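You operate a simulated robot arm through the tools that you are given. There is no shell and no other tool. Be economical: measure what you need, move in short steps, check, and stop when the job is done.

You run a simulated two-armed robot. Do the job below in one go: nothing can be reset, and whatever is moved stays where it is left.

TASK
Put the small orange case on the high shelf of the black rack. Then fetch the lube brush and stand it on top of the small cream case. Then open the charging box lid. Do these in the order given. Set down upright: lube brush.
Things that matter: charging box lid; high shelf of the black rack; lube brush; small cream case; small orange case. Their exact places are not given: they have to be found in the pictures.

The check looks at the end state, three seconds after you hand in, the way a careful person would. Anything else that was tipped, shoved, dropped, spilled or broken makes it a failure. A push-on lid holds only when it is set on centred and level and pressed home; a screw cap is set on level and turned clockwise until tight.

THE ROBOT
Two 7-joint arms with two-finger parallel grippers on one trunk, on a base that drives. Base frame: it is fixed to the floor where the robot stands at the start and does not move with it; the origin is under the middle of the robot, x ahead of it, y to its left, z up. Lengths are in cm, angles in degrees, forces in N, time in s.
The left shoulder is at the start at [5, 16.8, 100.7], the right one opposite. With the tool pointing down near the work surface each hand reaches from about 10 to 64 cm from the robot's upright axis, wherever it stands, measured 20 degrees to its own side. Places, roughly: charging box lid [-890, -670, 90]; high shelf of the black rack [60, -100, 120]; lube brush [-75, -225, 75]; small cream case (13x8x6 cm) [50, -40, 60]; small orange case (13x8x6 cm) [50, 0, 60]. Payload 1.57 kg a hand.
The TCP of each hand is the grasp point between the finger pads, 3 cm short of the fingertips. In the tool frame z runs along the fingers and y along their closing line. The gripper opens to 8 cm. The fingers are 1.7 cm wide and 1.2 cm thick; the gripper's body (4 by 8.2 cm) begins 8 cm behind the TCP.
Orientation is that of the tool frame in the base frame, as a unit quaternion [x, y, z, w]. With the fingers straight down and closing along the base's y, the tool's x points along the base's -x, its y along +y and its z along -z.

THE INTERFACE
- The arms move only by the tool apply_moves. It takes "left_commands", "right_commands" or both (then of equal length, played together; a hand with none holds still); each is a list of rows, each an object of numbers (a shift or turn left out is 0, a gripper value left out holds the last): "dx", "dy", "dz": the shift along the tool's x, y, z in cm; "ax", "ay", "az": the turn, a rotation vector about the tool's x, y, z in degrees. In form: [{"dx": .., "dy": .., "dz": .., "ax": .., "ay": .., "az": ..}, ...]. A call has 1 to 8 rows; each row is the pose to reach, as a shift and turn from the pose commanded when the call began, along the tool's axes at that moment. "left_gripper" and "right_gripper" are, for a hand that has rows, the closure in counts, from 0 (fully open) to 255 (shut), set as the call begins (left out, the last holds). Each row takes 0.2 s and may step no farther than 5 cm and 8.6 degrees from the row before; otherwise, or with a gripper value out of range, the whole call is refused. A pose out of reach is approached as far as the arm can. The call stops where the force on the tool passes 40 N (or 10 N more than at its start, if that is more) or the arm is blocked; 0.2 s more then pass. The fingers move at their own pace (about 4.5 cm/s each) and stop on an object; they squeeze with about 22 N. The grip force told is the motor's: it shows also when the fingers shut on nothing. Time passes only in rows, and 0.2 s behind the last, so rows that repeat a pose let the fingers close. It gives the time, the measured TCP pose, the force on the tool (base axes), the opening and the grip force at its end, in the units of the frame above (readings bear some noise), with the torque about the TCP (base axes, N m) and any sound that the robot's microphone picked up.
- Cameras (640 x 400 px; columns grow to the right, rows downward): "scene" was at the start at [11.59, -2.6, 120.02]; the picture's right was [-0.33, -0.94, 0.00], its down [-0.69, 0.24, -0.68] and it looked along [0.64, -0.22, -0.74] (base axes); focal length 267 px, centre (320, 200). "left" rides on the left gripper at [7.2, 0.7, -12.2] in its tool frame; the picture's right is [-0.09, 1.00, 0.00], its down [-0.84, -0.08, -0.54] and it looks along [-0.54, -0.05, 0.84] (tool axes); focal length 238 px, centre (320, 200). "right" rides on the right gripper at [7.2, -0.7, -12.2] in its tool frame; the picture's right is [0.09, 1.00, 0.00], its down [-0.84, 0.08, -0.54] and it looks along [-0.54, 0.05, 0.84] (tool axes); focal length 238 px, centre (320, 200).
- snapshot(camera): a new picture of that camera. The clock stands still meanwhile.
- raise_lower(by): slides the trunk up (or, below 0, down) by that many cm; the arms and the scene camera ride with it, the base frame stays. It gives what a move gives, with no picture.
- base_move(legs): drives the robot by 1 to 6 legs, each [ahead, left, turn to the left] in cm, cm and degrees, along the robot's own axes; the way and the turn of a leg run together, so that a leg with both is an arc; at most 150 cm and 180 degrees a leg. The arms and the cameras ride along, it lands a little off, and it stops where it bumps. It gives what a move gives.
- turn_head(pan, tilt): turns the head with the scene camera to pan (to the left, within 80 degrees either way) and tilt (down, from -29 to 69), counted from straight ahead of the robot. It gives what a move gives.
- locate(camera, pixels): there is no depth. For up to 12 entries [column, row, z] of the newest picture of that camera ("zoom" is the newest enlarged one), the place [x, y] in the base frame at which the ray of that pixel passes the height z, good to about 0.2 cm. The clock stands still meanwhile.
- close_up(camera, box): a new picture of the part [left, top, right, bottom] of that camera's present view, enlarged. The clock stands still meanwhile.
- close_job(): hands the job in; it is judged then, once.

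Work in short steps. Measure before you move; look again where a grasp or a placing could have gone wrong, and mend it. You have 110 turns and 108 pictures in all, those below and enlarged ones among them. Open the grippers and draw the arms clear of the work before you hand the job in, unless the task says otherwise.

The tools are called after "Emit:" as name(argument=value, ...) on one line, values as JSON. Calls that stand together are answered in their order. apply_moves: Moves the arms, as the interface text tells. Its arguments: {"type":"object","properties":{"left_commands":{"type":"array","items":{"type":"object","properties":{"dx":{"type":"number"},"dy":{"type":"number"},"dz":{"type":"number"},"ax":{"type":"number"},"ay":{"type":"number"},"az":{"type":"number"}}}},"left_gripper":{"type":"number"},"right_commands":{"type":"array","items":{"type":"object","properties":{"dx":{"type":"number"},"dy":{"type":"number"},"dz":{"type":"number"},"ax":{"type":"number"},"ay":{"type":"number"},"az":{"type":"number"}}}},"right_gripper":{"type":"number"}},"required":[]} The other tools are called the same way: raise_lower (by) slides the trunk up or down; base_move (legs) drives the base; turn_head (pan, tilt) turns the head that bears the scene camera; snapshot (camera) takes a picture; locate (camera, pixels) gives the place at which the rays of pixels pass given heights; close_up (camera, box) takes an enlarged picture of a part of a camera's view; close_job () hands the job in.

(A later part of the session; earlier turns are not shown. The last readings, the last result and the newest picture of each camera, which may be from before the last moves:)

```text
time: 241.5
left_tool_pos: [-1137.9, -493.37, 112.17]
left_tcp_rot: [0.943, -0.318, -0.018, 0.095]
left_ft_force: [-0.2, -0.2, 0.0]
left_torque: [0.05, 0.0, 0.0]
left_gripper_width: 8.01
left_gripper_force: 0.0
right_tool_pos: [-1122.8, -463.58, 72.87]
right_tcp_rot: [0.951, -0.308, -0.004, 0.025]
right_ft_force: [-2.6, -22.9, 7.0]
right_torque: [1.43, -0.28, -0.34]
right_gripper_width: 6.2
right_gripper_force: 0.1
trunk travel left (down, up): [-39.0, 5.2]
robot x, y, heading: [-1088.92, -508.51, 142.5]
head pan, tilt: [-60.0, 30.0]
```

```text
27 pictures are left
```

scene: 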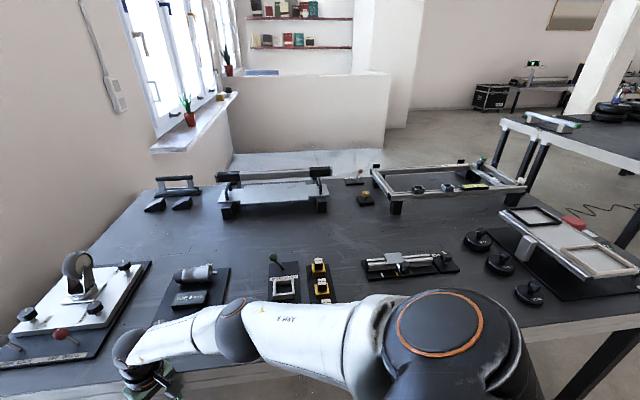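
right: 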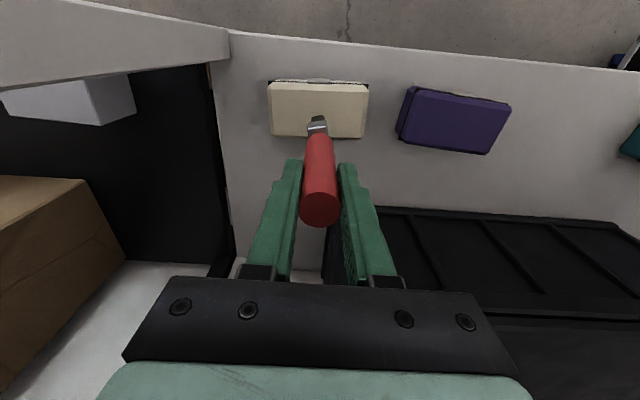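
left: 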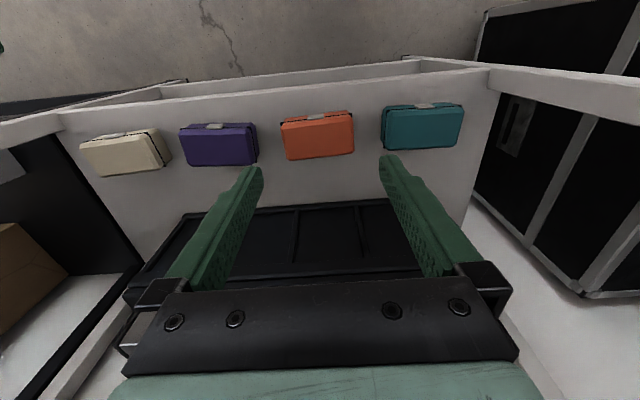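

The arm move had been refused, so the right fingers met the small table's edge. I turn back 20° to release, then fold the arms with smaller steps.

Emit:
base_move(legs=[[0, 0, 25]])

Emit:
apply_moves(right_commands=[{"dz": -4.8}, {"dz": -9.6}, {"dz": -14.4}, {"dz": -19.2}, {"dz": -24}, {"dz": -28.8}, {"dz": -33.6}, {"dz": -38}], left_commands=[{"dx": 3}, {"dx": 6}, {"dx": 9}, {"dx": 12}, {"dx": 15}, {"dx": 18}, {"dx": 20}, {"dx": 20}])

Emit:
apply_moves(right_commands=[{"dx": 4}, {"dx": 8}, {"dx": 12}, {"dx": 16}, {"dx": 18}])

Emit:
snapshot(camera="scene")

```text
time: 243.2
left_tool_pos: [-1139.83, -515.08, 112.18]
left_tcp_rot: [0.989, -0.108, 0.004, 0.098]
left_ft_force: [-0.1, 0.4, -0.8]
left_torque: [0.0, -0.01, 0.02]
left_gripper_width: 7.99
left_gripper_force: 0.0
right_tool_pos: [-1138.6, -481.64, 72.97]
right_tcp_rot: [0.995, -0.098, 0.001, 0.024]
right_ft_force: [-0.1, 0.3, 0.3]
right_torque: [0.0, -0.02, -0.04]
right_gripper_width: 7.98
right_gripper_force: 0.1
trunk travel left (down, up): [-39.0, 5.2]
robot x, y, heading: [-1089.17, -508.4, 167.4]
head pan, tilt: [-60.0, 30.0]
```

```text
time: 245.0
left_tool_pos: [-1120.13, -519.38, 112.6]
left_tcp_rot: [0.989, -0.107, 0.003, 0.097]
left_ft_force: [-0.2, 0.5, -1.0]
left_torque: [0.0, 0.01, 0.05]
left_gripper_width: 8.0
left_gripper_force: 0.1
right_tool_pos: [-1138.61, -479.73, 110.87]
right_tcp_rot: [0.995, -0.099, 0.001, 0.024]
right_ft_force: [0.8, -0.4, -0.5]
right_torque: [0.0, 0.04, 0.02]
right_gripper_width: 8.0
right_gripper_force: 0.1
trunk travel left (down, up): [-39.0, 5.2]
robot x, y, heading: [-1088.91, -508.72, 167.5]
head pan, tilt: [-60.0, 30.0]
```

```text
time: 246.2
left_tool_pos: [-1120.31, -519.34, 112.61]
left_tcp_rot: [0.989, -0.108, 0.003, 0.097]
left_ft_force: [-0.6, -0.2, 0.1]
left_torque: [-0.02, 0.04, -0.01]
left_gripper_width: 7.97
left_gripper_force: 0.0
right_tool_pos: [-1120.76, -483.44, 110.99]
right_tcp_rot: [0.995, -0.098, 0.0, 0.024]
right_ft_force: [0.1, -0.1, 0.3]
right_torque: [-0.02, -0.01, 0.03]
right_gripper_width: 7.99
right_gripper_force: 0.1
trunk travel left (down, up): [-39.0, 5.2]
robot x, y, heading: [-1089.13, -508.67, 167.4]
head pan, tilt: [-60.0, 30.0]
```

```text
26 pictures are left
```

scene: 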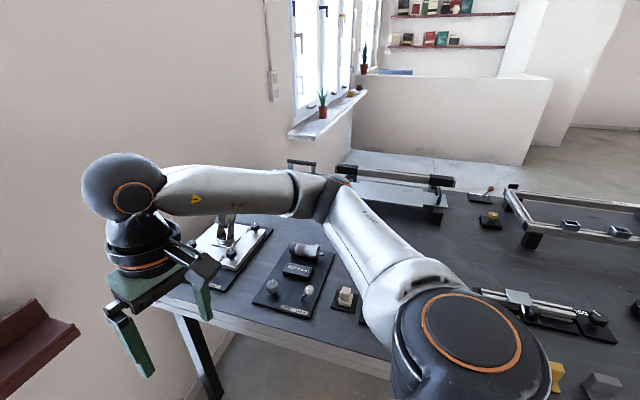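

Arms are clear above the tables now. I face -x exactly, back 8 cm, strafe -y to y≈-738, then turn to face +y.

Emit:
base_move(legs=[[0, 0, 12.6], [-10, 80, 0], [0, 149, 0], [0, 0, -90]])

Emit:
turn_head(pan=-50, tilt=30)

Emit:
snapshot(camera="scene")

```text
time: 262.1
left_tool_pos: [-1096.45, -710.2, 112.68]
left_tcp_rot: [0.714, -0.694, -0.057, 0.078]
left_ft_force: [0.7, 0.7, -0.6]
left_torque: [0.02, -0.01, -0.01]
left_gripper_width: 8.04
left_gripper_force: 0.1
right_tool_pos: [-1061.51, -700.86, 110.95]
right_tcp_rot: [0.724, -0.689, -0.014, 0.02]
right_ft_force: [0.4, 0.0, 0.3]
right_torque: [-0.02, 0.03, 0.01]
right_gripper_width: 7.96
right_gripper_force: 0.1
trunk travel left (down, up): [-39.0, 5.2]
robot x, y, heading: [-1078.17, -737.69, 91.5]
head pan, tilt: [-60.0, 30.0]
```

```text
time: 262.8
left_tool_pos: [-1096.38, -710.08, 112.6]
left_tcp_rot: [0.714, -0.693, -0.058, 0.08]
left_ft_force: [0.6, -0.6, -0.5]
left_torque: [0.01, 0.0, -0.02]
left_gripper_width: 7.99
left_gripper_force: 0.0
right_tool_pos: [-1061.68, -700.82, 110.86]
right_tcp_rot: [0.724, -0.689, -0.013, 0.019]
right_ft_force: [-0.5, 0.1, -0.1]
right_torque: [-0.02, -0.01, -0.02]
right_gripper_width: 8.01
right_gripper_force: 0.0
trunk travel left (down, up): [-39.0, 5.2]
robot x, y, heading: [-1078.61, -738.02, 91.4]
head pan, tilt: [-50.0, 30.0]
```

```text
25 pictures are left
```

scene: 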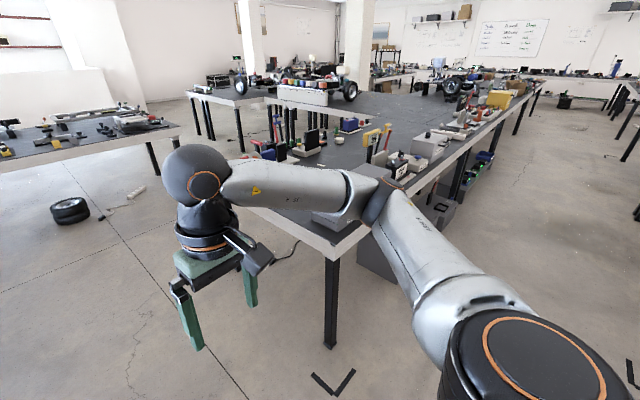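

The aisle is clear, box at (430,145). I raise the trunk 5 cm, then strafe right ~168 cm.

Emit:
locate(camera="scene", pixels=[[333, 258, 75], [440, 172, 75], [430, 135, 90], [428, 158, 75]])

Emit:
raise_lower(by=5)

Emit:
base_move(legs=[[-4, -20, -1.4], [0, -148, 0]])

Emit:
turn_head(pan=-10, tilt=45)

Emit:
snapshot(camera="scene")

```text
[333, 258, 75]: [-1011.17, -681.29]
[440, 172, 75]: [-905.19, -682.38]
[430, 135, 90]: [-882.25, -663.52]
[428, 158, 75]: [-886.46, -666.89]
```

```text
time: 263.7
left_tool_pos: [-1096.32, -710.13, 117.6]
left_tcp_rot: [0.714, -0.694, -0.057, 0.079]
left_ft_force: [0.6, 0.6, 0.0]
left_torque: [0.04, 0.0, 0.04]
left_gripper_width: 8.01
left_gripper_force: 0.1
right_tool_pos: [-1061.79, -700.88, 115.93]
right_tcp_rot: [0.724, -0.69, -0.013, 0.019]
right_ft_force: [-0.7, -0.4, 0.3]
right_torque: [0.02, -0.01, -0.01]
right_gripper_width: 8.03
right_gripper_force: 0.0
trunk travel left (down, up): [-44.0, 0.2]
robot x, y, heading: [-1078.44, -737.81, 91.4]
head pan, tilt: [-50.0, 30.0]
```

```text
time: 272.2
left_tool_pos: [-929.0, -713.03, 117.67]
left_tcp_rot: [0.709, -0.698, -0.058, 0.079]
left_ft_force: [0.3, -0.8, -0.1]
left_torque: [0.02, -0.01, -0.01]
left_gripper_width: 8.0
left_gripper_force: 0.0
right_tool_pos: [-894.09, -704.11, 115.93]
right_tcp_rot: [0.719, -0.695, -0.014, 0.02]
right_ft_force: [0.6, 0.2, 0.2]
right_torque: [0.0, 0.0, -0.05]
right_gripper_width: 8.01
right_gripper_force: 0.1
trunk travel left (down, up): [-44.0, 0.2]
robot x, y, heading: [-911.16, -740.66, 90.7]
head pan, tilt: [-50.0, 30.0]
```

```text
time: 273.3
left_tool_pos: [-928.97, -712.99, 117.76]
left_tcp_rot: [0.709, -0.699, -0.058, 0.079]
left_ft_force: [-0.3, -0.3, 0.1]
left_torque: [-0.01, -0.02, 0.05]
left_gripper_width: 8.0
left_gripper_force: 0.1
right_tool_pos: [-894.11, -704.1, 115.91]
right_tcp_rot: [0.719, -0.694, -0.014, 0.02]
right_ft_force: [-0.3, -0.3, 0.2]
right_torque: [-0.01, -0.02, 0.0]
right_gripper_width: 7.99
right_gripper_force: 0.2
trunk travel left (down, up): [-44.0, 0.2]
robot x, y, heading: [-911.02, -740.88, 90.4]
head pan, tilt: [-10.0, 45.0]
```

```text
24 pictures are left
```

scene: 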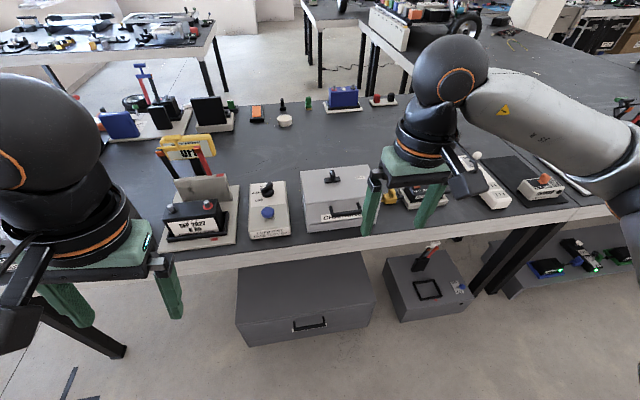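

The box "CHARG..." is at (338,200). I zoom on it.

Emit:
close_up(camera="scene", box=[280, 150, 400, 245])

Emit:
close_up(camera="right", box=[160, 40, 480, 240])

```text
4.21 times, centred on (340, 198) of scene
```

zoom: 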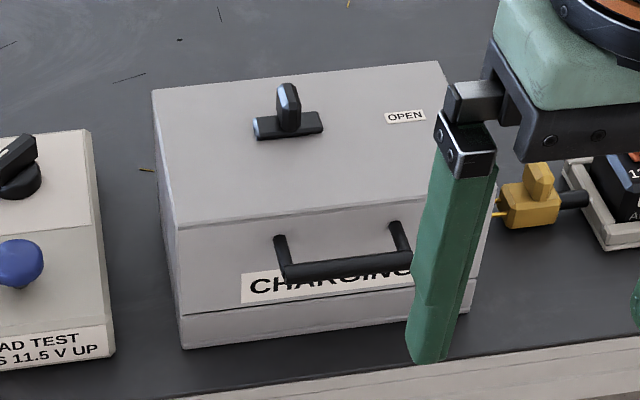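

```text
2.00 times, centred on (320, 140) of right
```

zoom: 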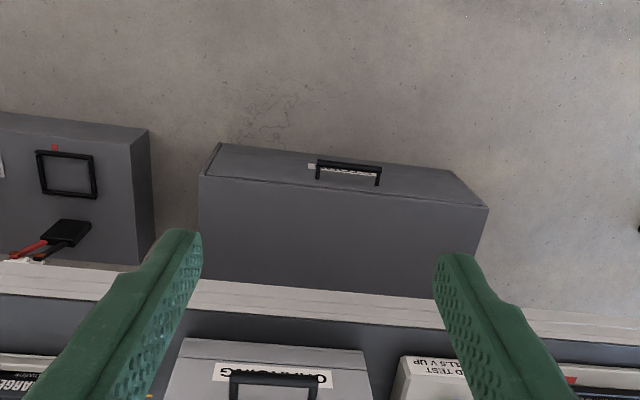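

There's a front bar handle on the lid and a knob on top labelled OPEN (likely a latch). I measure the box and look closer at the knob.

Emit:
locate(camera="scene", pixels=[[307.5, 233.5, 76], [372, 225, 76], [306.6, 204.8, 90], [306.6, 204.8, 92], [306.6, 204.8, 88], [300.5, 171.6, 90], [367.7, 165, 90], [332.5, 180, 93], [332.5, 173, 95], [331, 212, 87], [359, 208, 87], [360, 178, 90]])

Emit:
close_up(camera="scene", box=[315, 155, 375, 195])

```text
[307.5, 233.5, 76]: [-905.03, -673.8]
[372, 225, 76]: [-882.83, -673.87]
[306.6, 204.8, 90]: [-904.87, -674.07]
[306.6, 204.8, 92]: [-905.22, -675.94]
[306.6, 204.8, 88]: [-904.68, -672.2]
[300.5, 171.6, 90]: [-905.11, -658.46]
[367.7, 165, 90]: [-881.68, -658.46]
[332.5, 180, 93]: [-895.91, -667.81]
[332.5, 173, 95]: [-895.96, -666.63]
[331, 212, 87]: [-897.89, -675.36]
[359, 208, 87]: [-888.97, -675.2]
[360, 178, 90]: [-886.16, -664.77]
```

```text
10.00 times, centred on (345, 175) of scene
```

zoom: 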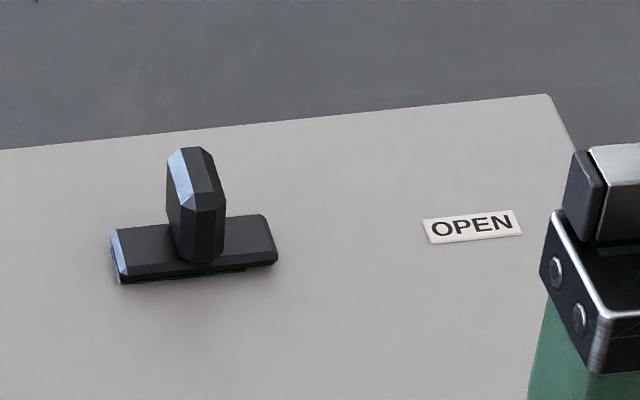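

It looks like a sliding latch whose tab moves toward OPEN (+x). The tab is at about (-895.9,-666), top z≈95. I check how far the cases under the bench protrude, as I must drive closer.

Emit:
locate(camera="scene", pixels=[[250, 346, 0], [372, 325, 0], [405, 322, 0], [470, 313, 0], [310, 262, 75], [330, 245, 75]])

```text
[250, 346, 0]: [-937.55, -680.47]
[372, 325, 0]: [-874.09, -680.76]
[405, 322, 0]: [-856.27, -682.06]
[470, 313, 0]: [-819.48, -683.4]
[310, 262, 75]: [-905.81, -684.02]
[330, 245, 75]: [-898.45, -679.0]
```

Case fronts are at y≈-680.5; base front is ~27 cm ahead of the axis. I drive 26 cm ahead, then level the right tool.

Emit:
base_move(legs=[[26, 0, -0.5]])

Emit:
apply_moves(right_commands=[{"ax": 2.75, "ay": -0.5, "az": 2}, {"ax": 2.75, "ay": -0.5, "az": 2}, {"ax": 2.75, "ay": -0.5, "az": 2}])

Emit:
snapshot(camera="scene")

Emit:
snapshot(camera="right")

```text
time: 275.1
left_tool_pos: [-928.93, -687.01, 117.73]
left_tcp_rot: [0.706, -0.702, -0.058, 0.079]
left_ft_force: [-0.1, 0.4, 1.0]
left_torque: [-0.02, -0.01, -0.01]
left_gripper_width: 7.98
left_gripper_force: 0.2
right_tool_pos: [-894.11, -678.45, 115.84]
right_tcp_rot: [0.716, -0.698, -0.014, 0.02]
right_ft_force: [0.5, 1.6, -1.0]
right_torque: [-0.04, -0.01, 0.0]
right_gripper_width: 7.99
right_gripper_force: 0.0
trunk travel left (down, up): [-44.0, 0.2]
robot x, y, heading: [-911.39, -715.07, 90.3]
head pan, tilt: [-10.0, 45.0]
```

```text
time: 275.9
left_tool_pos: [-928.96, -687.0, 117.59]
left_tcp_rot: [0.705, -0.702, -0.057, 0.078]
left_ft_force: [0.8, 0.1, 1.3]
left_torque: [0.0, 0.0, 0.01]
left_gripper_width: 8.01
left_gripper_force: 0.0
right_tool_pos: [-894.04, -678.53, 115.9]
right_tcp_rot: [-0.704, 0.71, 0.0, 0.001]
right_ft_force: [0.0, 0.1, 0.3]
right_torque: [0.0, 0.01, 0.03]
right_gripper_width: 8.01
right_gripper_force: 0.0
trunk travel left (down, up): [-44.0, 0.2]
robot x, y, heading: [-911.42, -715.26, 90.1]
head pan, tilt: [-10.0, 45.0]
```

```text
20 pictures are left
```

scene: 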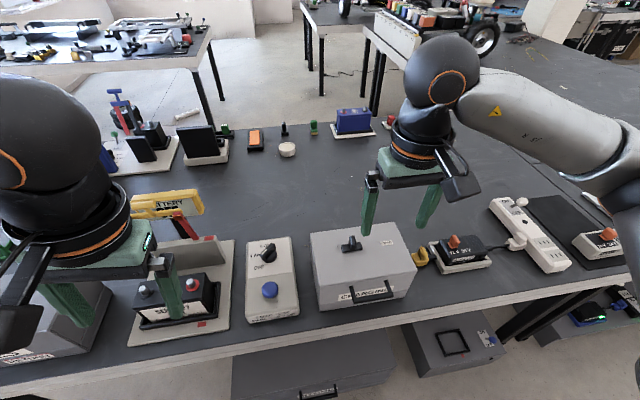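

```text
19 pictures are left
```

right: 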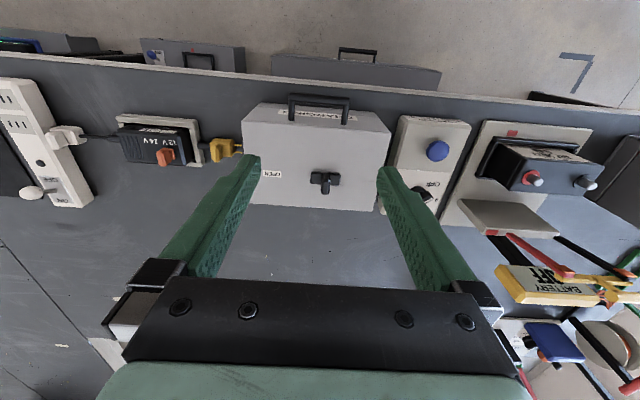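

The tool is level. I locate the tab in both views for triangulation.

Emit:
locate(camera="right", pixels=[[325, 188, 95], [325, 175, 91], [312, 178, 91], [339, 180, 91], [296, 100, 87], [347, 104, 87], [247, 140, 90], [390, 134, 90]])

Emit:
locate(camera="scene", pixels=[[352, 238, 95], [352, 249, 91], [356, 300, 87], [391, 291, 87], [387, 242, 90]])

Emit:
close_up(camera="right", box=[240, 80, 400, 220])

```text
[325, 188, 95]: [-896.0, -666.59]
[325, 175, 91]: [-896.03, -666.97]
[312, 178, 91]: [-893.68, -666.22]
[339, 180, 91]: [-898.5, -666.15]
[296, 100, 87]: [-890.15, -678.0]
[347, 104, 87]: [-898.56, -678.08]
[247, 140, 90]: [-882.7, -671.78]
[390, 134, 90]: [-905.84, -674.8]
```

```text
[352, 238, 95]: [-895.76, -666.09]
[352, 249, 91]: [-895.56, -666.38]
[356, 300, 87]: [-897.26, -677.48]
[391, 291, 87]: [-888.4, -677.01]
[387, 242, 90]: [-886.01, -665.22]
```

```text
2.86 times, centred on (320, 150) of right
```

zoom: 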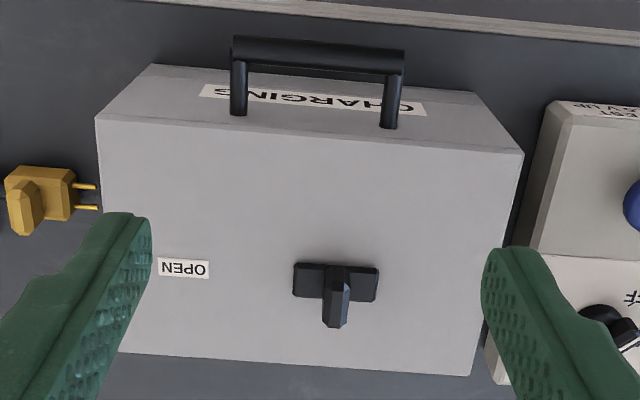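

Both views agree: tab at (-895.9,-666.4), top 95. I move over it and lower the open fingers around it, then close.

Emit:
apply_moves(right_commands=[{"dx": -4, "dy": 0.6}, {"dx": -8, "dy": 1.2}, {"dx": -12.1, "dy": 1.86}, {"dx": -12.1, "dy": 1.86, "dz": 5}, {"dx": -12.1, "dy": 1.86, "dz": 10}, {"dx": -12.1, "dy": 1.86, "dz": 15}, {"dx": -12.1, "dy": 1.86, "dz": 18}, {"dx": -12.1, "dy": 1.86, "dz": 20.7}])

Emit:
apply_moves(right_commands=[{}, {}, {}, {}, {}], right_gripper=255)

Emit:
close_up(camera="scene", box=[290, 160, 450, 310])

```text
time: 277.7
left_tool_pos: [-928.95, -686.93, 117.66]
left_tcp_rot: [0.706, -0.701, -0.058, 0.079]
left_ft_force: [-0.5, -0.1, 0.2]
left_torque: [0.0, 0.01, -0.01]
left_gripper_width: 7.98
left_gripper_force: 0.0
right_tool_pos: [-895.81, -666.46, 95.25]
right_tcp_rot: [-0.704, 0.71, 0.001, 0.001]
right_ft_force: [0.2, -0.3, -0.1]
right_torque: [0.0, 0.0, -0.01]
right_gripper_width: 7.99
right_gripper_force: 0.0
trunk travel left (down, up): [-44.0, 0.2]
robot x, y, heading: [-911.86, -715.35, 90.4]
head pan, tilt: [-10.0, 45.0]
```

```text
time: 278.9
left_tool_pos: [-929.03, -686.95, 117.64]
left_tcp_rot: [0.706, -0.701, -0.058, 0.078]
left_ft_force: [0.0, -0.2, 0.7]
left_torque: [0.0, -0.03, -0.01]
left_gripper_width: 7.98
left_gripper_force: 0.0
right_tool_pos: [-895.79, -666.37, 95.29]
right_tcp_rot: [-0.704, 0.71, 0.002, 0.0]
right_ft_force: [-1.6, -0.1, -0.5]
right_torque: [0.07, 0.02, 0.09]
right_gripper_width: 1.3
right_gripper_force: 22.9
trunk travel left (down, up): [-44.0, 0.2]
robot x, y, heading: [-911.58, -715.29, 90.1]
head pan, tilt: [-10.0, 45.0]
```

```text
2.67 times, centred on (370, 235) of scene
```

zoom: 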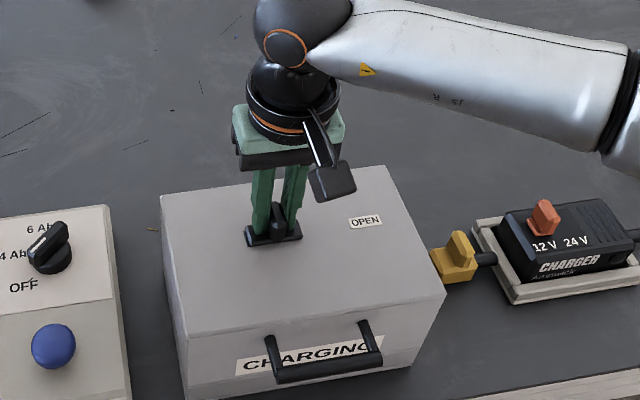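

The tab is pinched (1.3 cm). I slide it toward OPEN (+x, i.e. dy negative) in small steps, watching force.

Emit:
apply_moves(right_commands=[{"dy": -0.5}, {"dy": -1}, {"dy": -1.5}, {"dy": -1.5}])

```text
time: 279.9
left_tool_pos: [-928.89, -686.98, 117.68]
left_tcp_rot: [0.706, -0.702, -0.058, 0.079]
left_ft_force: [-0.2, 0.0, 0.4]
left_torque: [0.02, -0.02, -0.04]
left_gripper_width: 8.0
left_gripper_force: 0.0
right_tool_pos: [-894.21, -666.35, 95.21]
right_tcp_rot: [-0.704, 0.71, 0.0, 0.001]
right_ft_force: [-0.1, 0.0, -1.5]
right_torque: [0.06, 0.05, 0.16]
right_gripper_width: 1.31
right_gripper_force: 29.9
trunk travel left (down, up): [-44.0, 0.2]
robot x, y, heading: [-911.75, -715.29, 90.1]
head pan, tilt: [-10.0, 45.0]
```

It moved freely by 1.6 cm. I continue sliding.

Emit:
apply_moves(right_commands=[{"dy": -0.7}, {"dy": -1.4}, {"dy": -2.1}, {"dy": -2.8}, {"dy": -3.5}, {"dy": -3.5}])

Emit:
close_up(camera="scene", box=[290, 160, 450, 310])

```text
time: 281.3
left_tool_pos: [-929.36, -687.06, 117.49]
left_tcp_rot: [0.707, -0.701, -0.056, 0.076]
left_ft_force: [0.1, -0.6, 0.1]
left_torque: [-0.02, 0.02, -0.03]
left_gripper_width: 7.99
left_gripper_force: 0.1
right_tool_pos: [-891.8, -666.41, 95.31]
right_tcp_rot: [-0.707, 0.707, 0.003, -0.003]
right_ft_force: [-32.8, 1.4, -7.2]
right_torque: [-0.06, -0.02, 0.01]
right_gripper_width: 1.32
right_gripper_force: 29.8
trunk travel left (down, up): [-44.0, 0.2]
robot x, y, heading: [-911.62, -715.07, 90.2]
head pan, tilt: [-10.0, 45.0]
```

```text
2.67 times, centred on (370, 235) of scene
```

zoom: 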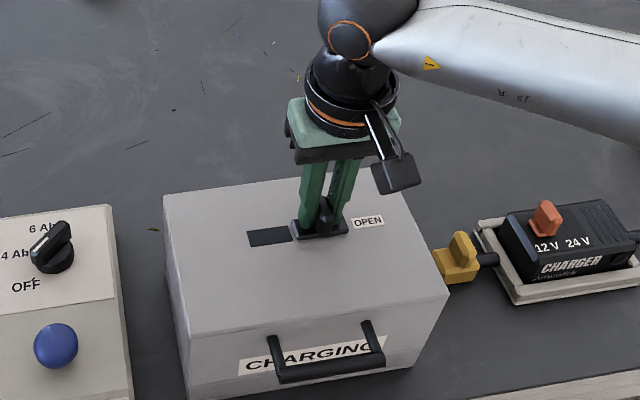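

The latch has slid 4 cm to its stop next to OPEN. I relieve the push, release and rise, then check that it stays.

Emit:
apply_moves(right_commands=[{"dy": 0.7}, {"dy": 0.9}, {"dy": 0.9}])

Emit:
apply_moves(right_commands=[{}, {}, {}, {"dz": -2}, {"dz": -5}, {"dz": -9}, {"dz": -13}], right_gripper=0)

Emit:
close_up(camera="right", box=[200, 0, 440, 200])

```text
time: 282.1
left_tool_pos: [-929.04, -686.99, 117.71]
left_tcp_rot: [0.706, -0.702, -0.058, 0.078]
left_ft_force: [-0.5, -0.7, 0.3]
left_torque: [0.01, -0.03, -0.01]
left_gripper_width: 7.99
left_gripper_force: 0.1
right_tool_pos: [-891.86, -666.36, 95.19]
right_tcp_rot: [-0.704, 0.71, 0.001, 0.0]
right_ft_force: [-17.1, -0.5, -3.0]
right_torque: [0.14, 0.26, 0.16]
right_gripper_width: 1.3
right_gripper_force: 29.7
trunk travel left (down, up): [-44.0, 0.2]
robot x, y, heading: [-911.63, -714.67, 90.1]
head pan, tilt: [-10.0, 45.0]
```

```text
time: 283.7
left_tool_pos: [-928.99, -687.08, 117.65]
left_tcp_rot: [0.706, -0.701, -0.059, 0.076]
left_ft_force: [-0.6, 0.1, -0.2]
left_torque: [-0.02, 0.02, 0.01]
left_gripper_width: 8.02
left_gripper_force: 0.1
right_tool_pos: [-891.74, -666.32, 108.32]
right_tcp_rot: [-0.704, 0.71, 0.0, -0.001]
right_ft_force: [0.0, 1.0, -0.4]
right_torque: [0.01, 0.0, 0.01]
right_gripper_width: 8.0
right_gripper_force: 0.1
trunk travel left (down, up): [-44.0, 0.2]
robot x, y, heading: [-911.76, -715.15, 90.0]
head pan, tilt: [-10.0, 45.0]
```

```text
2.00 times, centred on (320, 100) of right
```

zoom: 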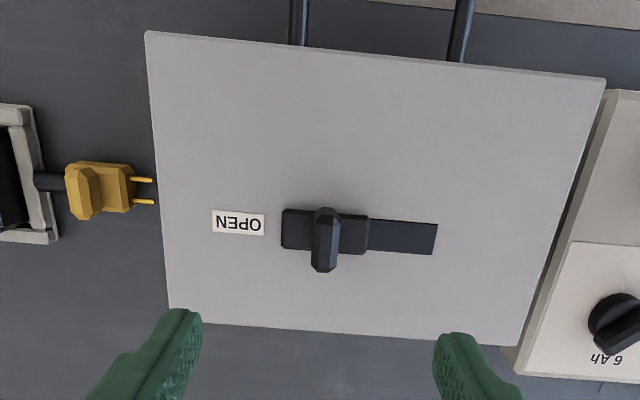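

The latch stays open. Next: lift the lid by its front bar (z≈87, y≈-677.5, x -889..-898). I'll pinch the bar with the tool yawed +90° and tilted ~45° forward. First back/raise the hand and yaw.

Emit:
apply_moves(right_commands=[{"dz": -4, "dx": 2}, {"dz": -8, "dx": 4}, {"dz": -8, "dx": 8}, {"dz": -8, "dx": 12}, {"dz": -8, "dx": 16}, {"dz": -8, "dx": 20}])

Emit:
apply_moves(right_commands=[{"az": 8.4}, {"az": 16.8}, {"az": 25.2}, {"az": 33.6}, {"az": 42}, {"az": 50.4}, {"az": 58.8}, {"az": 67.2}])

Emit:
apply_moves(right_commands=[{"az": 8}, {"az": 16}, {"az": 22.4}, {"az": 22.4}])

Emit:
apply_moves(right_commands=[{"ax": -8}, {"ax": -16}, {"ax": -24}, {"ax": -32}, {"ax": -40}, {"ax": -45}, {"ax": -45}])

Emit:
snapshot(camera="scene")

```text
time: 285.1
left_tool_pos: [-928.97, -687.03, 117.7]
left_tcp_rot: [0.706, -0.701, -0.059, 0.078]
left_ft_force: [0.1, -0.3, 0.2]
left_torque: [0.01, -0.01, -0.01]
left_gripper_width: 8.0
left_gripper_force: 0.0
right_tool_pos: [-891.92, -686.43, 116.34]
right_tcp_rot: [-0.704, 0.71, 0.001, 0.001]
right_ft_force: [0.3, -0.2, 0.4]
right_torque: [0.0, 0.01, -0.02]
right_gripper_width: 8.01
right_gripper_force: 0.0
trunk travel left (down, up): [-44.0, 0.2]
robot x, y, heading: [-911.78, -714.94, 90.4]
head pan, tilt: [-10.0, 45.0]
```

```text
time: 286.9
left_tool_pos: [-928.93, -687.02, 117.48]
left_tcp_rot: [0.706, -0.702, -0.058, 0.079]
left_ft_force: [-0.2, -0.2, 0.2]
left_torque: [0.02, -0.01, 0.0]
left_gripper_width: 7.99
left_gripper_force: 0.1
right_tool_pos: [-891.88, -686.4, 116.24]
right_tcp_rot: [-0.192, 0.981, 0.001, 0.0]
right_ft_force: [0.4, 0.3, -0.2]
right_torque: [0.02, 0.02, 0.02]
right_gripper_width: 8.0
right_gripper_force: 0.1
trunk travel left (down, up): [-44.0, 0.2]
robot x, y, heading: [-911.57, -714.77, 89.8]
head pan, tilt: [-10.0, 45.0]
```

```text
time: 287.9
left_tool_pos: [-928.98, -687.07, 117.66]
left_tcp_rot: [0.706, -0.701, -0.058, 0.078]
left_ft_force: [0.0, -0.1, -0.1]
left_torque: [-0.02, 0.01, -0.01]
left_gripper_width: 7.99
left_gripper_force: 0.0
right_tool_pos: [-891.97, -686.31, 116.29]
right_tcp_rot: [0.002, 1.0, 0.001, 0.001]
right_ft_force: [0.0, 0.3, -0.2]
right_torque: [-0.02, -0.02, -0.03]
right_gripper_width: 8.0
right_gripper_force: 0.1
trunk travel left (down, up): [-44.0, 0.2]
robot x, y, heading: [-911.99, -715.35, 90.3]
head pan, tilt: [-10.0, 45.0]
```

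```text
time: 289.5
left_tool_pos: [-928.96, -687.06, 117.52]
left_tcp_rot: [0.706, -0.702, -0.058, 0.078]
left_ft_force: [0.5, 0.3, -0.5]
left_torque: [0.0, -0.02, -0.02]
left_gripper_width: 8.0
left_gripper_force: 0.1
right_tool_pos: [-896.17, -676.91, 121.31]
right_tcp_rot: [0.001, 0.924, 0.383, 0.0]
right_ft_force: [-0.7, -0.9, 0.6]
right_torque: [-0.02, -0.03, 0.04]
right_gripper_width: 8.0
right_gripper_force: 0.0
right hand out of reach, approached as far as the arm can: row 2, 3, 4, 5, 6, 7
trunk travel left (down, up): [-44.0, 0.2]
robot x, y, heading: [-911.59, -715.49, 90.2]
head pan, tilt: [-10.0, 45.0]
```

```text
14 pictures are left
```

scene: 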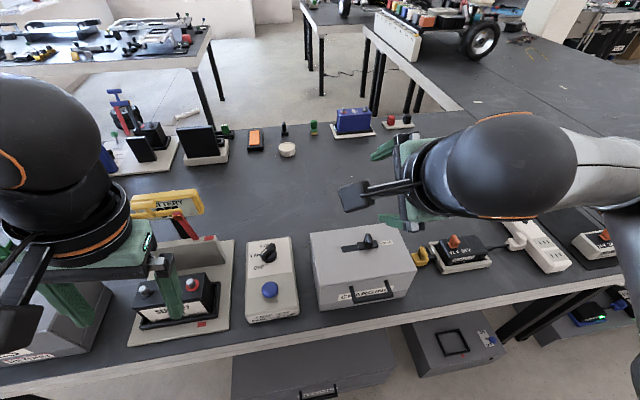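

The tilt is reached; the hand is a bit too close to the body, so I back the base 9 cm and re-measure the bar precisely.

Emit:
base_move(legs=[[-9, 0, 0]])

Emit:
close_up(camera="scene", box=[300, 190, 430, 290])

```text
time: 290.6
left_tool_pos: [-928.93, -696.06, 117.74]
left_tcp_rot: [0.706, -0.702, -0.058, 0.078]
left_ft_force: [-0.7, -0.8, 1.4]
left_torque: [0.03, 0.01, 0.03]
left_gripper_width: 8.0
left_gripper_force: 0.0
right_tool_pos: [-896.06, -685.77, 121.33]
right_tcp_rot: [0.001, 0.923, 0.384, 0.0]
right_ft_force: [0.7, -0.3, 0.0]
right_torque: [0.0, 0.02, -0.01]
right_gripper_width: 8.01
right_gripper_force: 0.1
trunk travel left (down, up): [-44.0, 0.2]
robot x, y, heading: [-911.63, -724.17, 90.2]
head pan, tilt: [-10.0, 45.0]
```

```text
4.00 times, centred on (365, 240) of scene
```

zoom: 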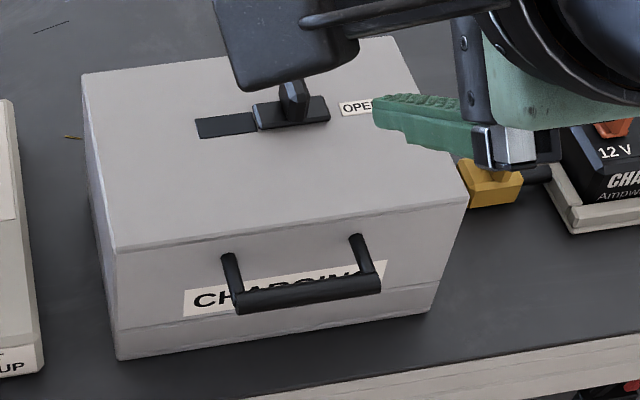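

I locate the bar and its post roots (which lie on the face y≈-674) at trial heights.

Emit:
locate(camera="zoom", pixels=[[229, 257, 86], [229, 257, 88], [355, 238, 88], [308, 294, 86], [308, 294, 87], [308, 294, 88], [238, 302, 87], [378, 285, 87], [118, 250, 90], [118, 360, 76], [290, 226, 90], [118, 330, 80]])

```text
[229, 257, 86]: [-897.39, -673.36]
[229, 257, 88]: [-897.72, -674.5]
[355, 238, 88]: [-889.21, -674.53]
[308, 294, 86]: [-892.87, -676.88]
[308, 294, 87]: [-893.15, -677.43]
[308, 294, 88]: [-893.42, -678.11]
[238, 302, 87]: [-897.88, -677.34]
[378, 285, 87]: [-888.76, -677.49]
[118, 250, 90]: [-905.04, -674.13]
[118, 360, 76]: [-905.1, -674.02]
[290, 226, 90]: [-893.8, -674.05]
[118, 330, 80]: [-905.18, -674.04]
```

Bar at (-893.2,-677.6,87.2); lid seam z≈80. I half-close to ~3.2 cm and move to a pre-grasp 10 cm back along the tool axis.

Emit:
apply_moves(right_commands=[{"dx": -1, "dy": -3, "dz": 3}, {"dx": -2, "dy": -6, "dz": 6}, {"dx": -2.86, "dy": -9, "dz": 9}, {"dx": -2.86, "dy": -12, "dz": 12}, {"dx": -2.86, "dy": -15, "dz": 15}, {"dx": -2.86, "dy": -18.3, "dz": 18.4}, {"dx": -2.86, "dy": -18.3, "dz": 18.4}], right_gripper=153)

Emit:
snapshot(camera="right")

```text
time: 292.2
left_tool_pos: [-928.85, -695.79, 117.7]
left_tcp_rot: [0.706, -0.701, -0.06, 0.08]
left_ft_force: [0.3, -0.7, -0.8]
left_torque: [0.02, 0.01, 0.01]
left_gripper_width: 8.0
left_gripper_force: 0.0
right_tool_pos: [-894.92, -684.9, 96.44]
right_tcp_rot: [0.003, 0.925, 0.381, 0.002]
right_ft_force: [-0.7, -0.1, -0.4]
right_torque: [0.0, -0.01, 0.01]
right_gripper_width: 3.21
right_gripper_force: 0.0
right hand out of reach, approached as far as the arm can: row 1, 2, 3, 4, 6, 7
trunk travel left (down, up): [-44.0, 0.2]
robot x, y, heading: [-911.74, -723.91, 90.2]
head pan, tilt: [-10.0, 45.0]
```

```text
12 pictures are left
```

right: 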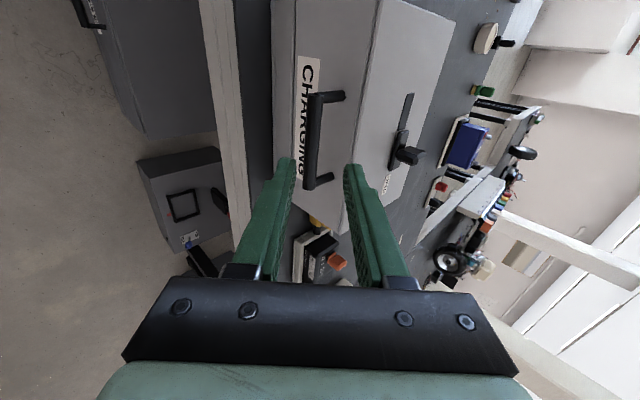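

The bar (col ~315) is lined up between the fingertips. I advance to the grasp: dx -1.7, dy -1.4, dz 10.2.

Emit:
apply_moves(right_commands=[{"dx": -1.7, "dy": -1.38, "dz": 3}, {"dx": -1.7, "dy": -1.38, "dz": 6}, {"dx": -1.7, "dy": -1.38, "dz": 8.2}, {"dx": -1.7, "dy": -1.38, "dz": 10.2}, {"dx": -1.7, "dy": -1.38, "dz": 10.2}])

Emit:
close_up(camera="right", box=[220, 60, 420, 220])

```text
time: 293.2
left_tool_pos: [-928.89, -696.17, 117.7]
left_tcp_rot: [0.705, -0.702, -0.059, 0.078]
left_ft_force: [0.0, 1.4, 0.8]
left_torque: [-0.07, 0.03, -0.01]
left_gripper_width: 8.0
left_gripper_force: 0.0
right_tool_pos: [-895.7, -679.34, 90.95]
right_tcp_rot: [0.002, 0.928, 0.371, 0.003]
right_ft_force: [4.7, -28.2, 24.4]
right_torque: [0.93, 0.03, -0.12]
right_gripper_width: 3.03
right_gripper_force: 0.1
right hand out of reach, approached as far as the arm can: row 1, 2, 3, 4
trunk travel left (down, up): [-44.0, 0.2]
robot x, y, heading: [-911.35, -723.8, 90.2]
head pan, tilt: [-10.0, 45.0]
stopped in row 4 (right hand): the force on the tool passed its limit (the readings are from after the stop); the commanded pose is now the measured one
```

```text
2.50 times, centred on (320, 140) of right
```

zoom: 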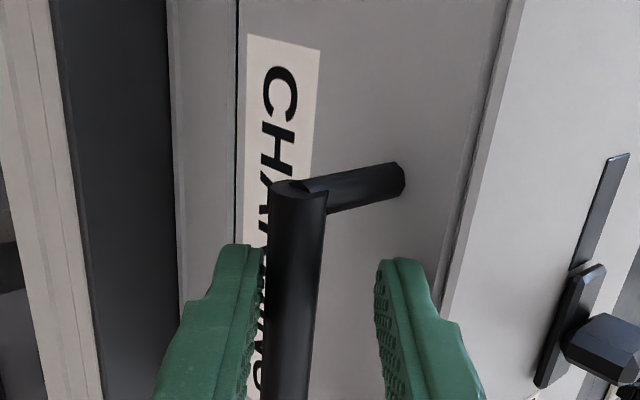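

The lower fingertip touched the bar since the arm was limited by its inner reach. I retreat 5 cm, back the base 10 cm for a better posture, and realign.

Emit:
apply_moves(right_commands=[{"dz": -2}, {"dz": -5}, {"dz": -5}])

Emit:
base_move(legs=[[-11, 0, 0]])

Emit:
apply_moves(right_commands=[{}])

```text
time: 294.0
left_tool_pos: [-928.85, -695.85, 117.63]
left_tcp_rot: [0.706, -0.701, -0.059, 0.078]
left_ft_force: [0.2, -0.6, 0.5]
left_torque: [0.0, 0.01, 0.0]
left_gripper_width: 8.03
left_gripper_force: 0.0
right_tool_pos: [-895.8, -682.3, 94.31]
right_tcp_rot: [0.003, 0.928, 0.372, 0.005]
right_ft_force: [-0.7, -0.1, 0.4]
right_torque: [0.0, 0.0, 0.0]
right_gripper_width: 3.21
right_gripper_force: 0.2
trunk travel left (down, up): [-44.0, 0.2]
robot x, y, heading: [-911.79, -724.06, 90.2]
head pan, tilt: [-10.0, 45.0]
```

```text
time: 295.2
left_tool_pos: [-928.94, -706.93, 117.68]
left_tcp_rot: [0.705, -0.702, -0.059, 0.078]
left_ft_force: [0.3, 0.1, 0.2]
left_torque: [0.01, -0.01, 0.01]
left_gripper_width: 8.01
left_gripper_force: 0.0
right_tool_pos: [-895.63, -693.34, 94.42]
right_tcp_rot: [0.003, 0.928, 0.373, 0.005]
right_ft_force: [-0.3, -0.5, -0.4]
right_torque: [0.01, -0.02, 0.0]
right_gripper_width: 3.21
right_gripper_force: 0.0
trunk travel left (down, up): [-44.0, 0.2]
robot x, y, heading: [-911.21, -734.77, 90.0]
head pan, tilt: [-10.0, 45.0]
```

```text
time: 295.6
left_tool_pos: [-928.88, -706.82, 117.68]
left_tcp_rot: [0.706, -0.702, -0.058, 0.078]
left_ft_force: [0.5, 0.7, 0.7]
left_torque: [0.02, -0.01, 0.0]
left_gripper_width: 7.99
left_gripper_force: 0.1
right_tool_pos: [-895.67, -693.36, 94.33]
right_tcp_rot: [0.003, 0.928, 0.373, 0.006]
right_ft_force: [0.0, 0.0, 0.4]
right_torque: [-0.01, 0.02, 0.01]
right_gripper_width: 3.19
right_gripper_force: 0.1
trunk travel left (down, up): [-44.0, 0.2]
robot x, y, heading: [-911.56, -734.91, 90.1]
head pan, tilt: [-10.0, 45.0]
```

I move to the pre-grasp point 7 cm back along the tool axis.

Emit:
apply_moves(right_commands=[{"dx": -1, "dy": 2.2, "dz": 2.5}, {"dx": -2, "dy": 4.4, "dz": 5}, {"dx": -2.45, "dy": 6.43, "dz": 7.54}, {"dx": -2.45, "dy": 6.43, "dz": 7.54}])

```text
time: 296.6
left_tool_pos: [-928.9, -706.95, 117.67]
left_tcp_rot: [0.705, -0.702, -0.058, 0.078]
left_ft_force: [-0.5, -0.2, 0.0]
left_torque: [-0.04, -0.02, -0.01]
left_gripper_width: 8.01
left_gripper_force: 0.1
right_tool_pos: [-892.95, -683.52, 93.37]
right_tcp_rot: [0.003, 0.928, 0.372, 0.005]
right_ft_force: [-0.6, -0.6, 0.5]
right_torque: [-0.01, -0.01, 0.0]
right_gripper_width: 3.2
right_gripper_force: 0.1
trunk travel left (down, up): [-44.0, 0.2]
robot x, y, heading: [-911.25, -735.07, 90.2]
head pan, tilt: [-10.0, 45.0]
```

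On the mark now, no reach limits. I advance 7 cm along the tool axis and check.

Emit:
apply_moves(right_commands=[{"dz": 3}, {"dz": 5}, {"dz": 7}, {"dz": 7}])

Emit:
close_up(camera="right", box=[220, 60, 420, 220])

```text
time: 297.4
left_tool_pos: [-928.86, -707.07, 117.69]
left_tcp_rot: [0.706, -0.702, -0.059, 0.078]
left_ft_force: [-1.0, 0.0, -0.4]
left_torque: [0.01, 0.01, 0.0]
left_gripper_width: 8.0
left_gripper_force: 0.1
right_tool_pos: [-893.13, -679.4, 89.25]
right_tcp_rot: [0.003, 0.927, 0.375, 0.006]
right_ft_force: [3.2, -13.3, 12.6]
right_torque: [0.44, 0.01, -0.08]
right_gripper_width: 3.02
right_gripper_force: 0.1
trunk travel left (down, up): [-44.0, 0.2]
robot x, y, heading: [-911.59, -735.25, 89.9]
head pan, tilt: [-10.0, 45.0]
stopped in row 3 (right hand): the force on the tool passed its limit (the readings are from after the stop); the commanded pose is now the measured one
```

```text
2.50 times, centred on (320, 140) of right
```

zoom: 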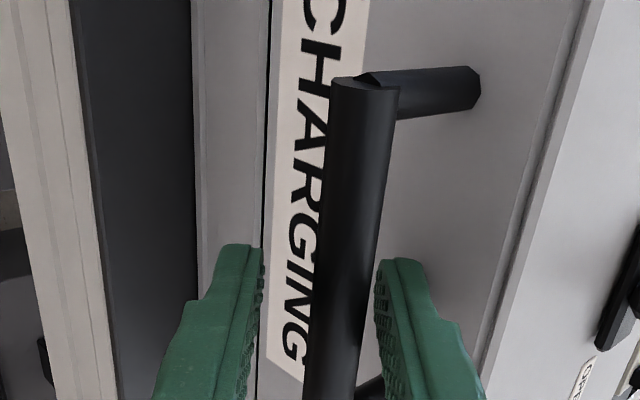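

The bar now touches the upper fingertip; its centre is ~0.8 cm toward the upper finger. I back 2 cm, shift dy +0.85, and re-advance slightly past.

Emit:
apply_moves(right_commands=[{"dz": -2}, {"dz": -2, "dy": 0.85}, {"dz": -2, "dy": 0.85}, {"dz": -0.6, "dy": 0.85}, {"dz": 0.5, "dy": 0.85}, {"dz": 0.5, "dy": 0.85}], right_gripper=160)

Emit:
close_up(camera="right", box=[220, 60, 420, 220])

```text
time: 298.5
left_tool_pos: [-928.79, -707.42, 117.83]
left_tcp_rot: [0.705, -0.703, -0.06, 0.076]
left_ft_force: [-0.2, 0.0, -0.2]
left_torque: [-0.02, 0.0, -0.01]
left_gripper_width: 8.0
left_gripper_force: 0.0
right_tool_pos: [-893.1, -679.23, 90.49]
right_tcp_rot: [0.006, 0.926, 0.378, 0.004]
right_ft_force: [3.9, -32.3, 25.8]
right_torque: [0.82, 0.0, -0.14]
right_gripper_width: 2.51
right_gripper_force: 0.0
trunk travel left (down, up): [-44.0, 0.2]
robot x, y, heading: [-911.58, -735.1, 89.8]
head pan, tilt: [-10.0, 45.0]
stopped in row 5 (right hand): the force on the tool passed its limit (the readings are from after the stop); the commanded pose is now the measured one
```

```text
2.50 times, centred on (320, 140) of right
```

zoom: 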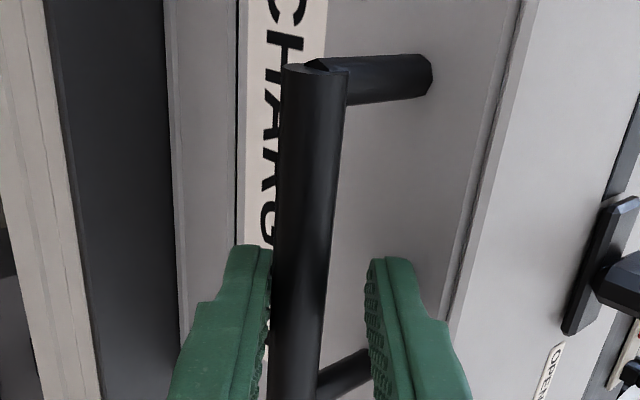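

Torque shows the upper fingertip presses the lid's face, while the bar lies between the fingers. I relieve 0.4 cm and close to see whether the bar is gripped.

Emit:
apply_moves(right_commands=[{"dz": -0.5}, {"dz": -0.5}])

Emit:
apply_moves(right_commands=[{}, {}, {}, {}], right_gripper=255)

```text
time: 299.1
left_tool_pos: [-928.89, -707.12, 117.64]
left_tcp_rot: [0.705, -0.702, -0.059, 0.077]
left_ft_force: [0.1, 0.0, 0.0]
left_torque: [0.01, -0.01, -0.04]
left_gripper_width: 7.98
left_gripper_force: 0.0
right_tool_pos: [-893.09, -679.33, 90.33]
right_tcp_rot: [0.004, 0.927, 0.376, 0.005]
right_ft_force: [2.7, -15.7, 11.2]
right_torque: [0.43, 0.04, -0.06]
right_gripper_width: 2.72
right_gripper_force: 0.1
trunk travel left (down, up): [-44.0, 0.2]
robot x, y, heading: [-911.37, -735.17, 90.0]
head pan, tilt: [-10.0, 45.0]
```

```text
time: 300.1
left_tool_pos: [-928.86, -706.88, 117.54]
left_tcp_rot: [0.705, -0.702, -0.058, 0.077]
left_ft_force: [-0.1, 0.3, 0.1]
left_torque: [0.01, 0.01, 0.01]
left_gripper_width: 8.03
left_gripper_force: 0.1
right_tool_pos: [-893.06, -679.12, 90.14]
right_tcp_rot: [0.005, 0.928, 0.373, 0.006]
right_ft_force: [-1.2, -0.5, -8.0]
right_torque: [-0.11, -0.2, -0.04]
right_gripper_width: 1.37
right_gripper_force: 30.2
trunk travel left (down, up): [-44.0, 0.2]
robot x, y, heading: [-911.62, -734.85, 90.1]
head pan, tilt: [-10.0, 45.0]
```

The fingers hold the bar (1.37 cm, 30 N). I start lifting along the hinge arc (hinge ≈ y -658.5, z 80): first ~10-20°.

Emit:
apply_moves(right_commands=[{"dy": 1.7, "dz": -0.65}, {"dy": 3.4, "dz": -1.12}, {"dy": 5.2, "dz": -1.42}, {"dy": 6.93, "dz": -1.63}])

Emit:
close_up(camera="scene", box=[270, 110, 470, 270])

```text
time: 301.1
left_tool_pos: [-928.76, -706.95, 117.65]
left_tcp_rot: [0.705, -0.702, -0.058, 0.078]
left_ft_force: [-0.7, -0.2, 0.1]
left_torque: [-0.02, 0.0, 0.0]
left_gripper_width: 7.99
left_gripper_force: 0.3
right_tool_pos: [-892.97, -675.4, 96.31]
right_tcp_rot: [0.004, 0.927, 0.374, 0.005]
right_ft_force: [-2.0, -2.7, -1.7]
right_torque: [-0.05, -0.23, 0.05]
right_gripper_width: 1.4
right_gripper_force: 29.8
trunk travel left (down, up): [-44.0, 0.2]
robot x, y, heading: [-911.45, -735.37, 89.8]
head pan, tilt: [-10.0, 45.0]
```

```text
2.50 times, centred on (370, 190) of scene
```

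zoom: 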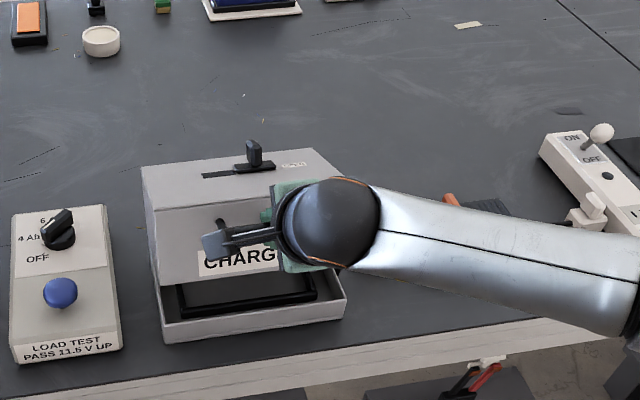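

The lid is lifting with light forces. I continue along the arc to ~60°.

Emit:
apply_moves(right_commands=[{"dy": 1.8, "dz": 0}, {"dy": 3.57, "dz": 0.11}, {"dy": 5.35, "dz": 0.4}, {"dy": 7.07, "dz": 0.84}, {"dy": 8.75, "dz": 1.45}, {"dy": 10.39, "dz": 2.17}, {"dy": 11.95, "dz": 3.1}, {"dy": 13.43, "dz": 4.05}])

Emit:
close_up(camera="scene", box=[250, 60, 490, 270])

```text
time: 302.9
left_tool_pos: [-928.87, -706.94, 117.6]
left_tcp_rot: [0.705, -0.703, -0.058, 0.079]
left_ft_force: [0.2, -0.6, -0.3]
left_torque: [-0.01, 0.0, 0.0]
left_gripper_width: 8.0
left_gripper_force: 0.1
right_tool_pos: [-892.92, -662.55, 102.6]
right_tcp_rot: [0.005, 0.927, 0.375, 0.005]
right_ft_force: [-4.2, -0.7, -4.1]
right_torque: [-0.09, -0.33, -0.29]
right_gripper_width: 1.35
right_gripper_force: 30.2
trunk travel left (down, up): [-44.0, 0.2]
robot x, y, heading: [-911.67, -734.96, 89.8]
head pan, tilt: [-10.0, 45.0]
```

```text
1.90 times, centred on (370, 165) of scene
```

zoom: 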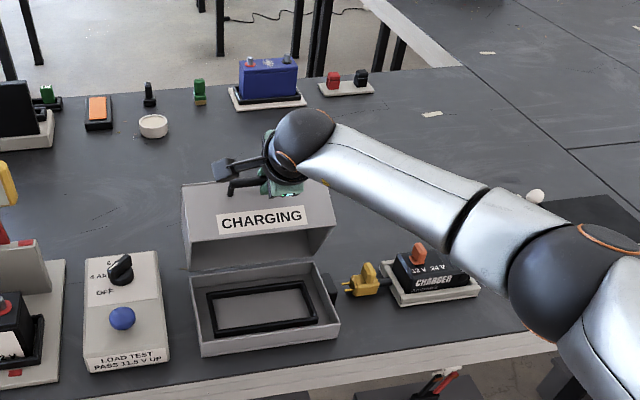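

Lid at ~60°, about past balance. I carry on by driving the base 7 cm ahead with the bar held (the arc is nearly horizontal here).

Emit:
base_move(legs=[[7, 0, 0]])

Emit:
apply_moves(right_commands=[{"dy": -0.25, "dz": 0.25}, {"dy": -0.25, "dz": 0.25}])

```text
time: 303.9
left_tool_pos: [-928.76, -699.83, 117.43]
left_tcp_rot: [0.704, -0.704, -0.057, 0.08]
left_ft_force: [-0.1, -0.2, 0.3]
left_torque: [0.0, 0.02, -0.02]
left_gripper_width: 8.01
left_gripper_force: 0.0
right_tool_pos: [-893.06, -655.73, 102.31]
right_tcp_rot: [0.004, 0.929, 0.37, 0.005]
right_ft_force: [-6.9, -5.9, -14.8]
right_torque: [-0.28, 0.09, 0.19]
right_gripper_width: 1.36
right_gripper_force: 30.0
trunk travel left (down, up): [-44.0, 0.2]
robot x, y, heading: [-911.46, -728.12, 89.8]
head pan, tilt: [-10.0, 45.0]
```

```text
time: 304.5
left_tool_pos: [-928.81, -699.97, 117.52]
left_tcp_rot: [0.705, -0.703, -0.059, 0.078]
left_ft_force: [0.6, 0.2, -0.3]
left_torque: [-0.01, -0.01, 0.0]
left_gripper_width: 8.01
left_gripper_force: 0.1
right_tool_pos: [-892.98, -655.88, 102.2]
right_tcp_rot: [0.004, 0.927, 0.374, 0.004]
right_ft_force: [-0.1, 3.1, 7.2]
right_torque: [0.08, -0.5, -0.28]
right_gripper_width: 1.36
right_gripper_force: 29.9
trunk travel left (down, up): [-44.0, 0.2]
robot x, y, heading: [-910.98, -727.87, 89.9]
head pan, tilt: [-10.0, 45.0]
```

Forces are small; at ~80° now. I go on to ~90° with a 4 cm base step and a small drop along the arc.

Emit:
base_move(legs=[[3, 0, 0]])

Emit:
apply_moves(right_commands=[{"dy": -0.35, "dz": 0.35}, {"dy": -0.6, "dz": 0.6}, {"dy": -0.6, "dz": 0.6}])

Emit:
close_up(camera="scene", box=[250, 60, 490, 290])

```text
time: 305.3
left_tool_pos: [-928.79, -696.84, 117.52]
left_tcp_rot: [0.705, -0.703, -0.058, 0.079]
left_ft_force: [-0.2, -0.2, 0.1]
left_torque: [-0.01, -0.01, -0.01]
left_gripper_width: 7.98
left_gripper_force: 0.1
right_tool_pos: [-892.94, -652.95, 101.34]
right_tcp_rot: [0.004, 0.931, 0.366, 0.006]
right_ft_force: [-3.8, -8.6, -19.4]
right_torque: [-0.26, 0.04, 0.16]
right_gripper_width: 1.36
right_gripper_force: 30.4
trunk travel left (down, up): [-44.0, 0.2]
robot x, y, heading: [-911.3, -725.02, 89.7]
head pan, tilt: [-10.0, 45.0]
```

```text
time: 306.1
left_tool_pos: [-928.74, -697.05, 117.59]
left_tcp_rot: [0.705, -0.703, -0.059, 0.078]
left_ft_force: [-0.4, -0.3, 0.0]
left_torque: [-0.03, -0.01, -0.03]
left_gripper_width: 7.97
left_gripper_force: 0.1
right_tool_pos: [-892.92, -653.02, 101.31]
right_tcp_rot: [0.005, 0.928, 0.373, 0.005]
right_ft_force: [3.6, 11.1, 19.6]
right_torque: [0.28, -0.35, -0.09]
right_gripper_width: 1.37
right_gripper_force: 30.0
trunk travel left (down, up): [-44.0, 0.2]
robot x, y, heading: [-911.05, -725.23, 89.5]
head pan, tilt: [-10.0, 45.0]
```

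```text
1.74 times, centred on (370, 175) of scene
```

zoom: 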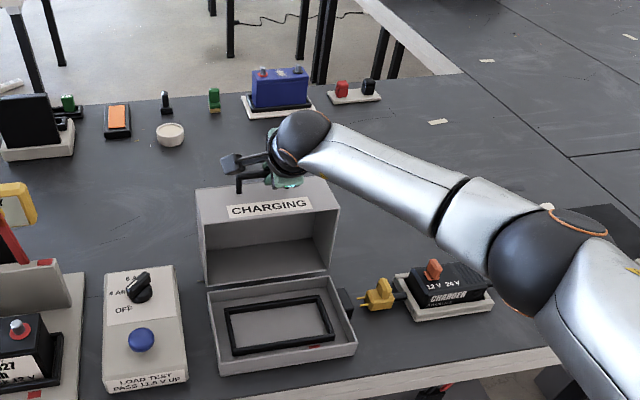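

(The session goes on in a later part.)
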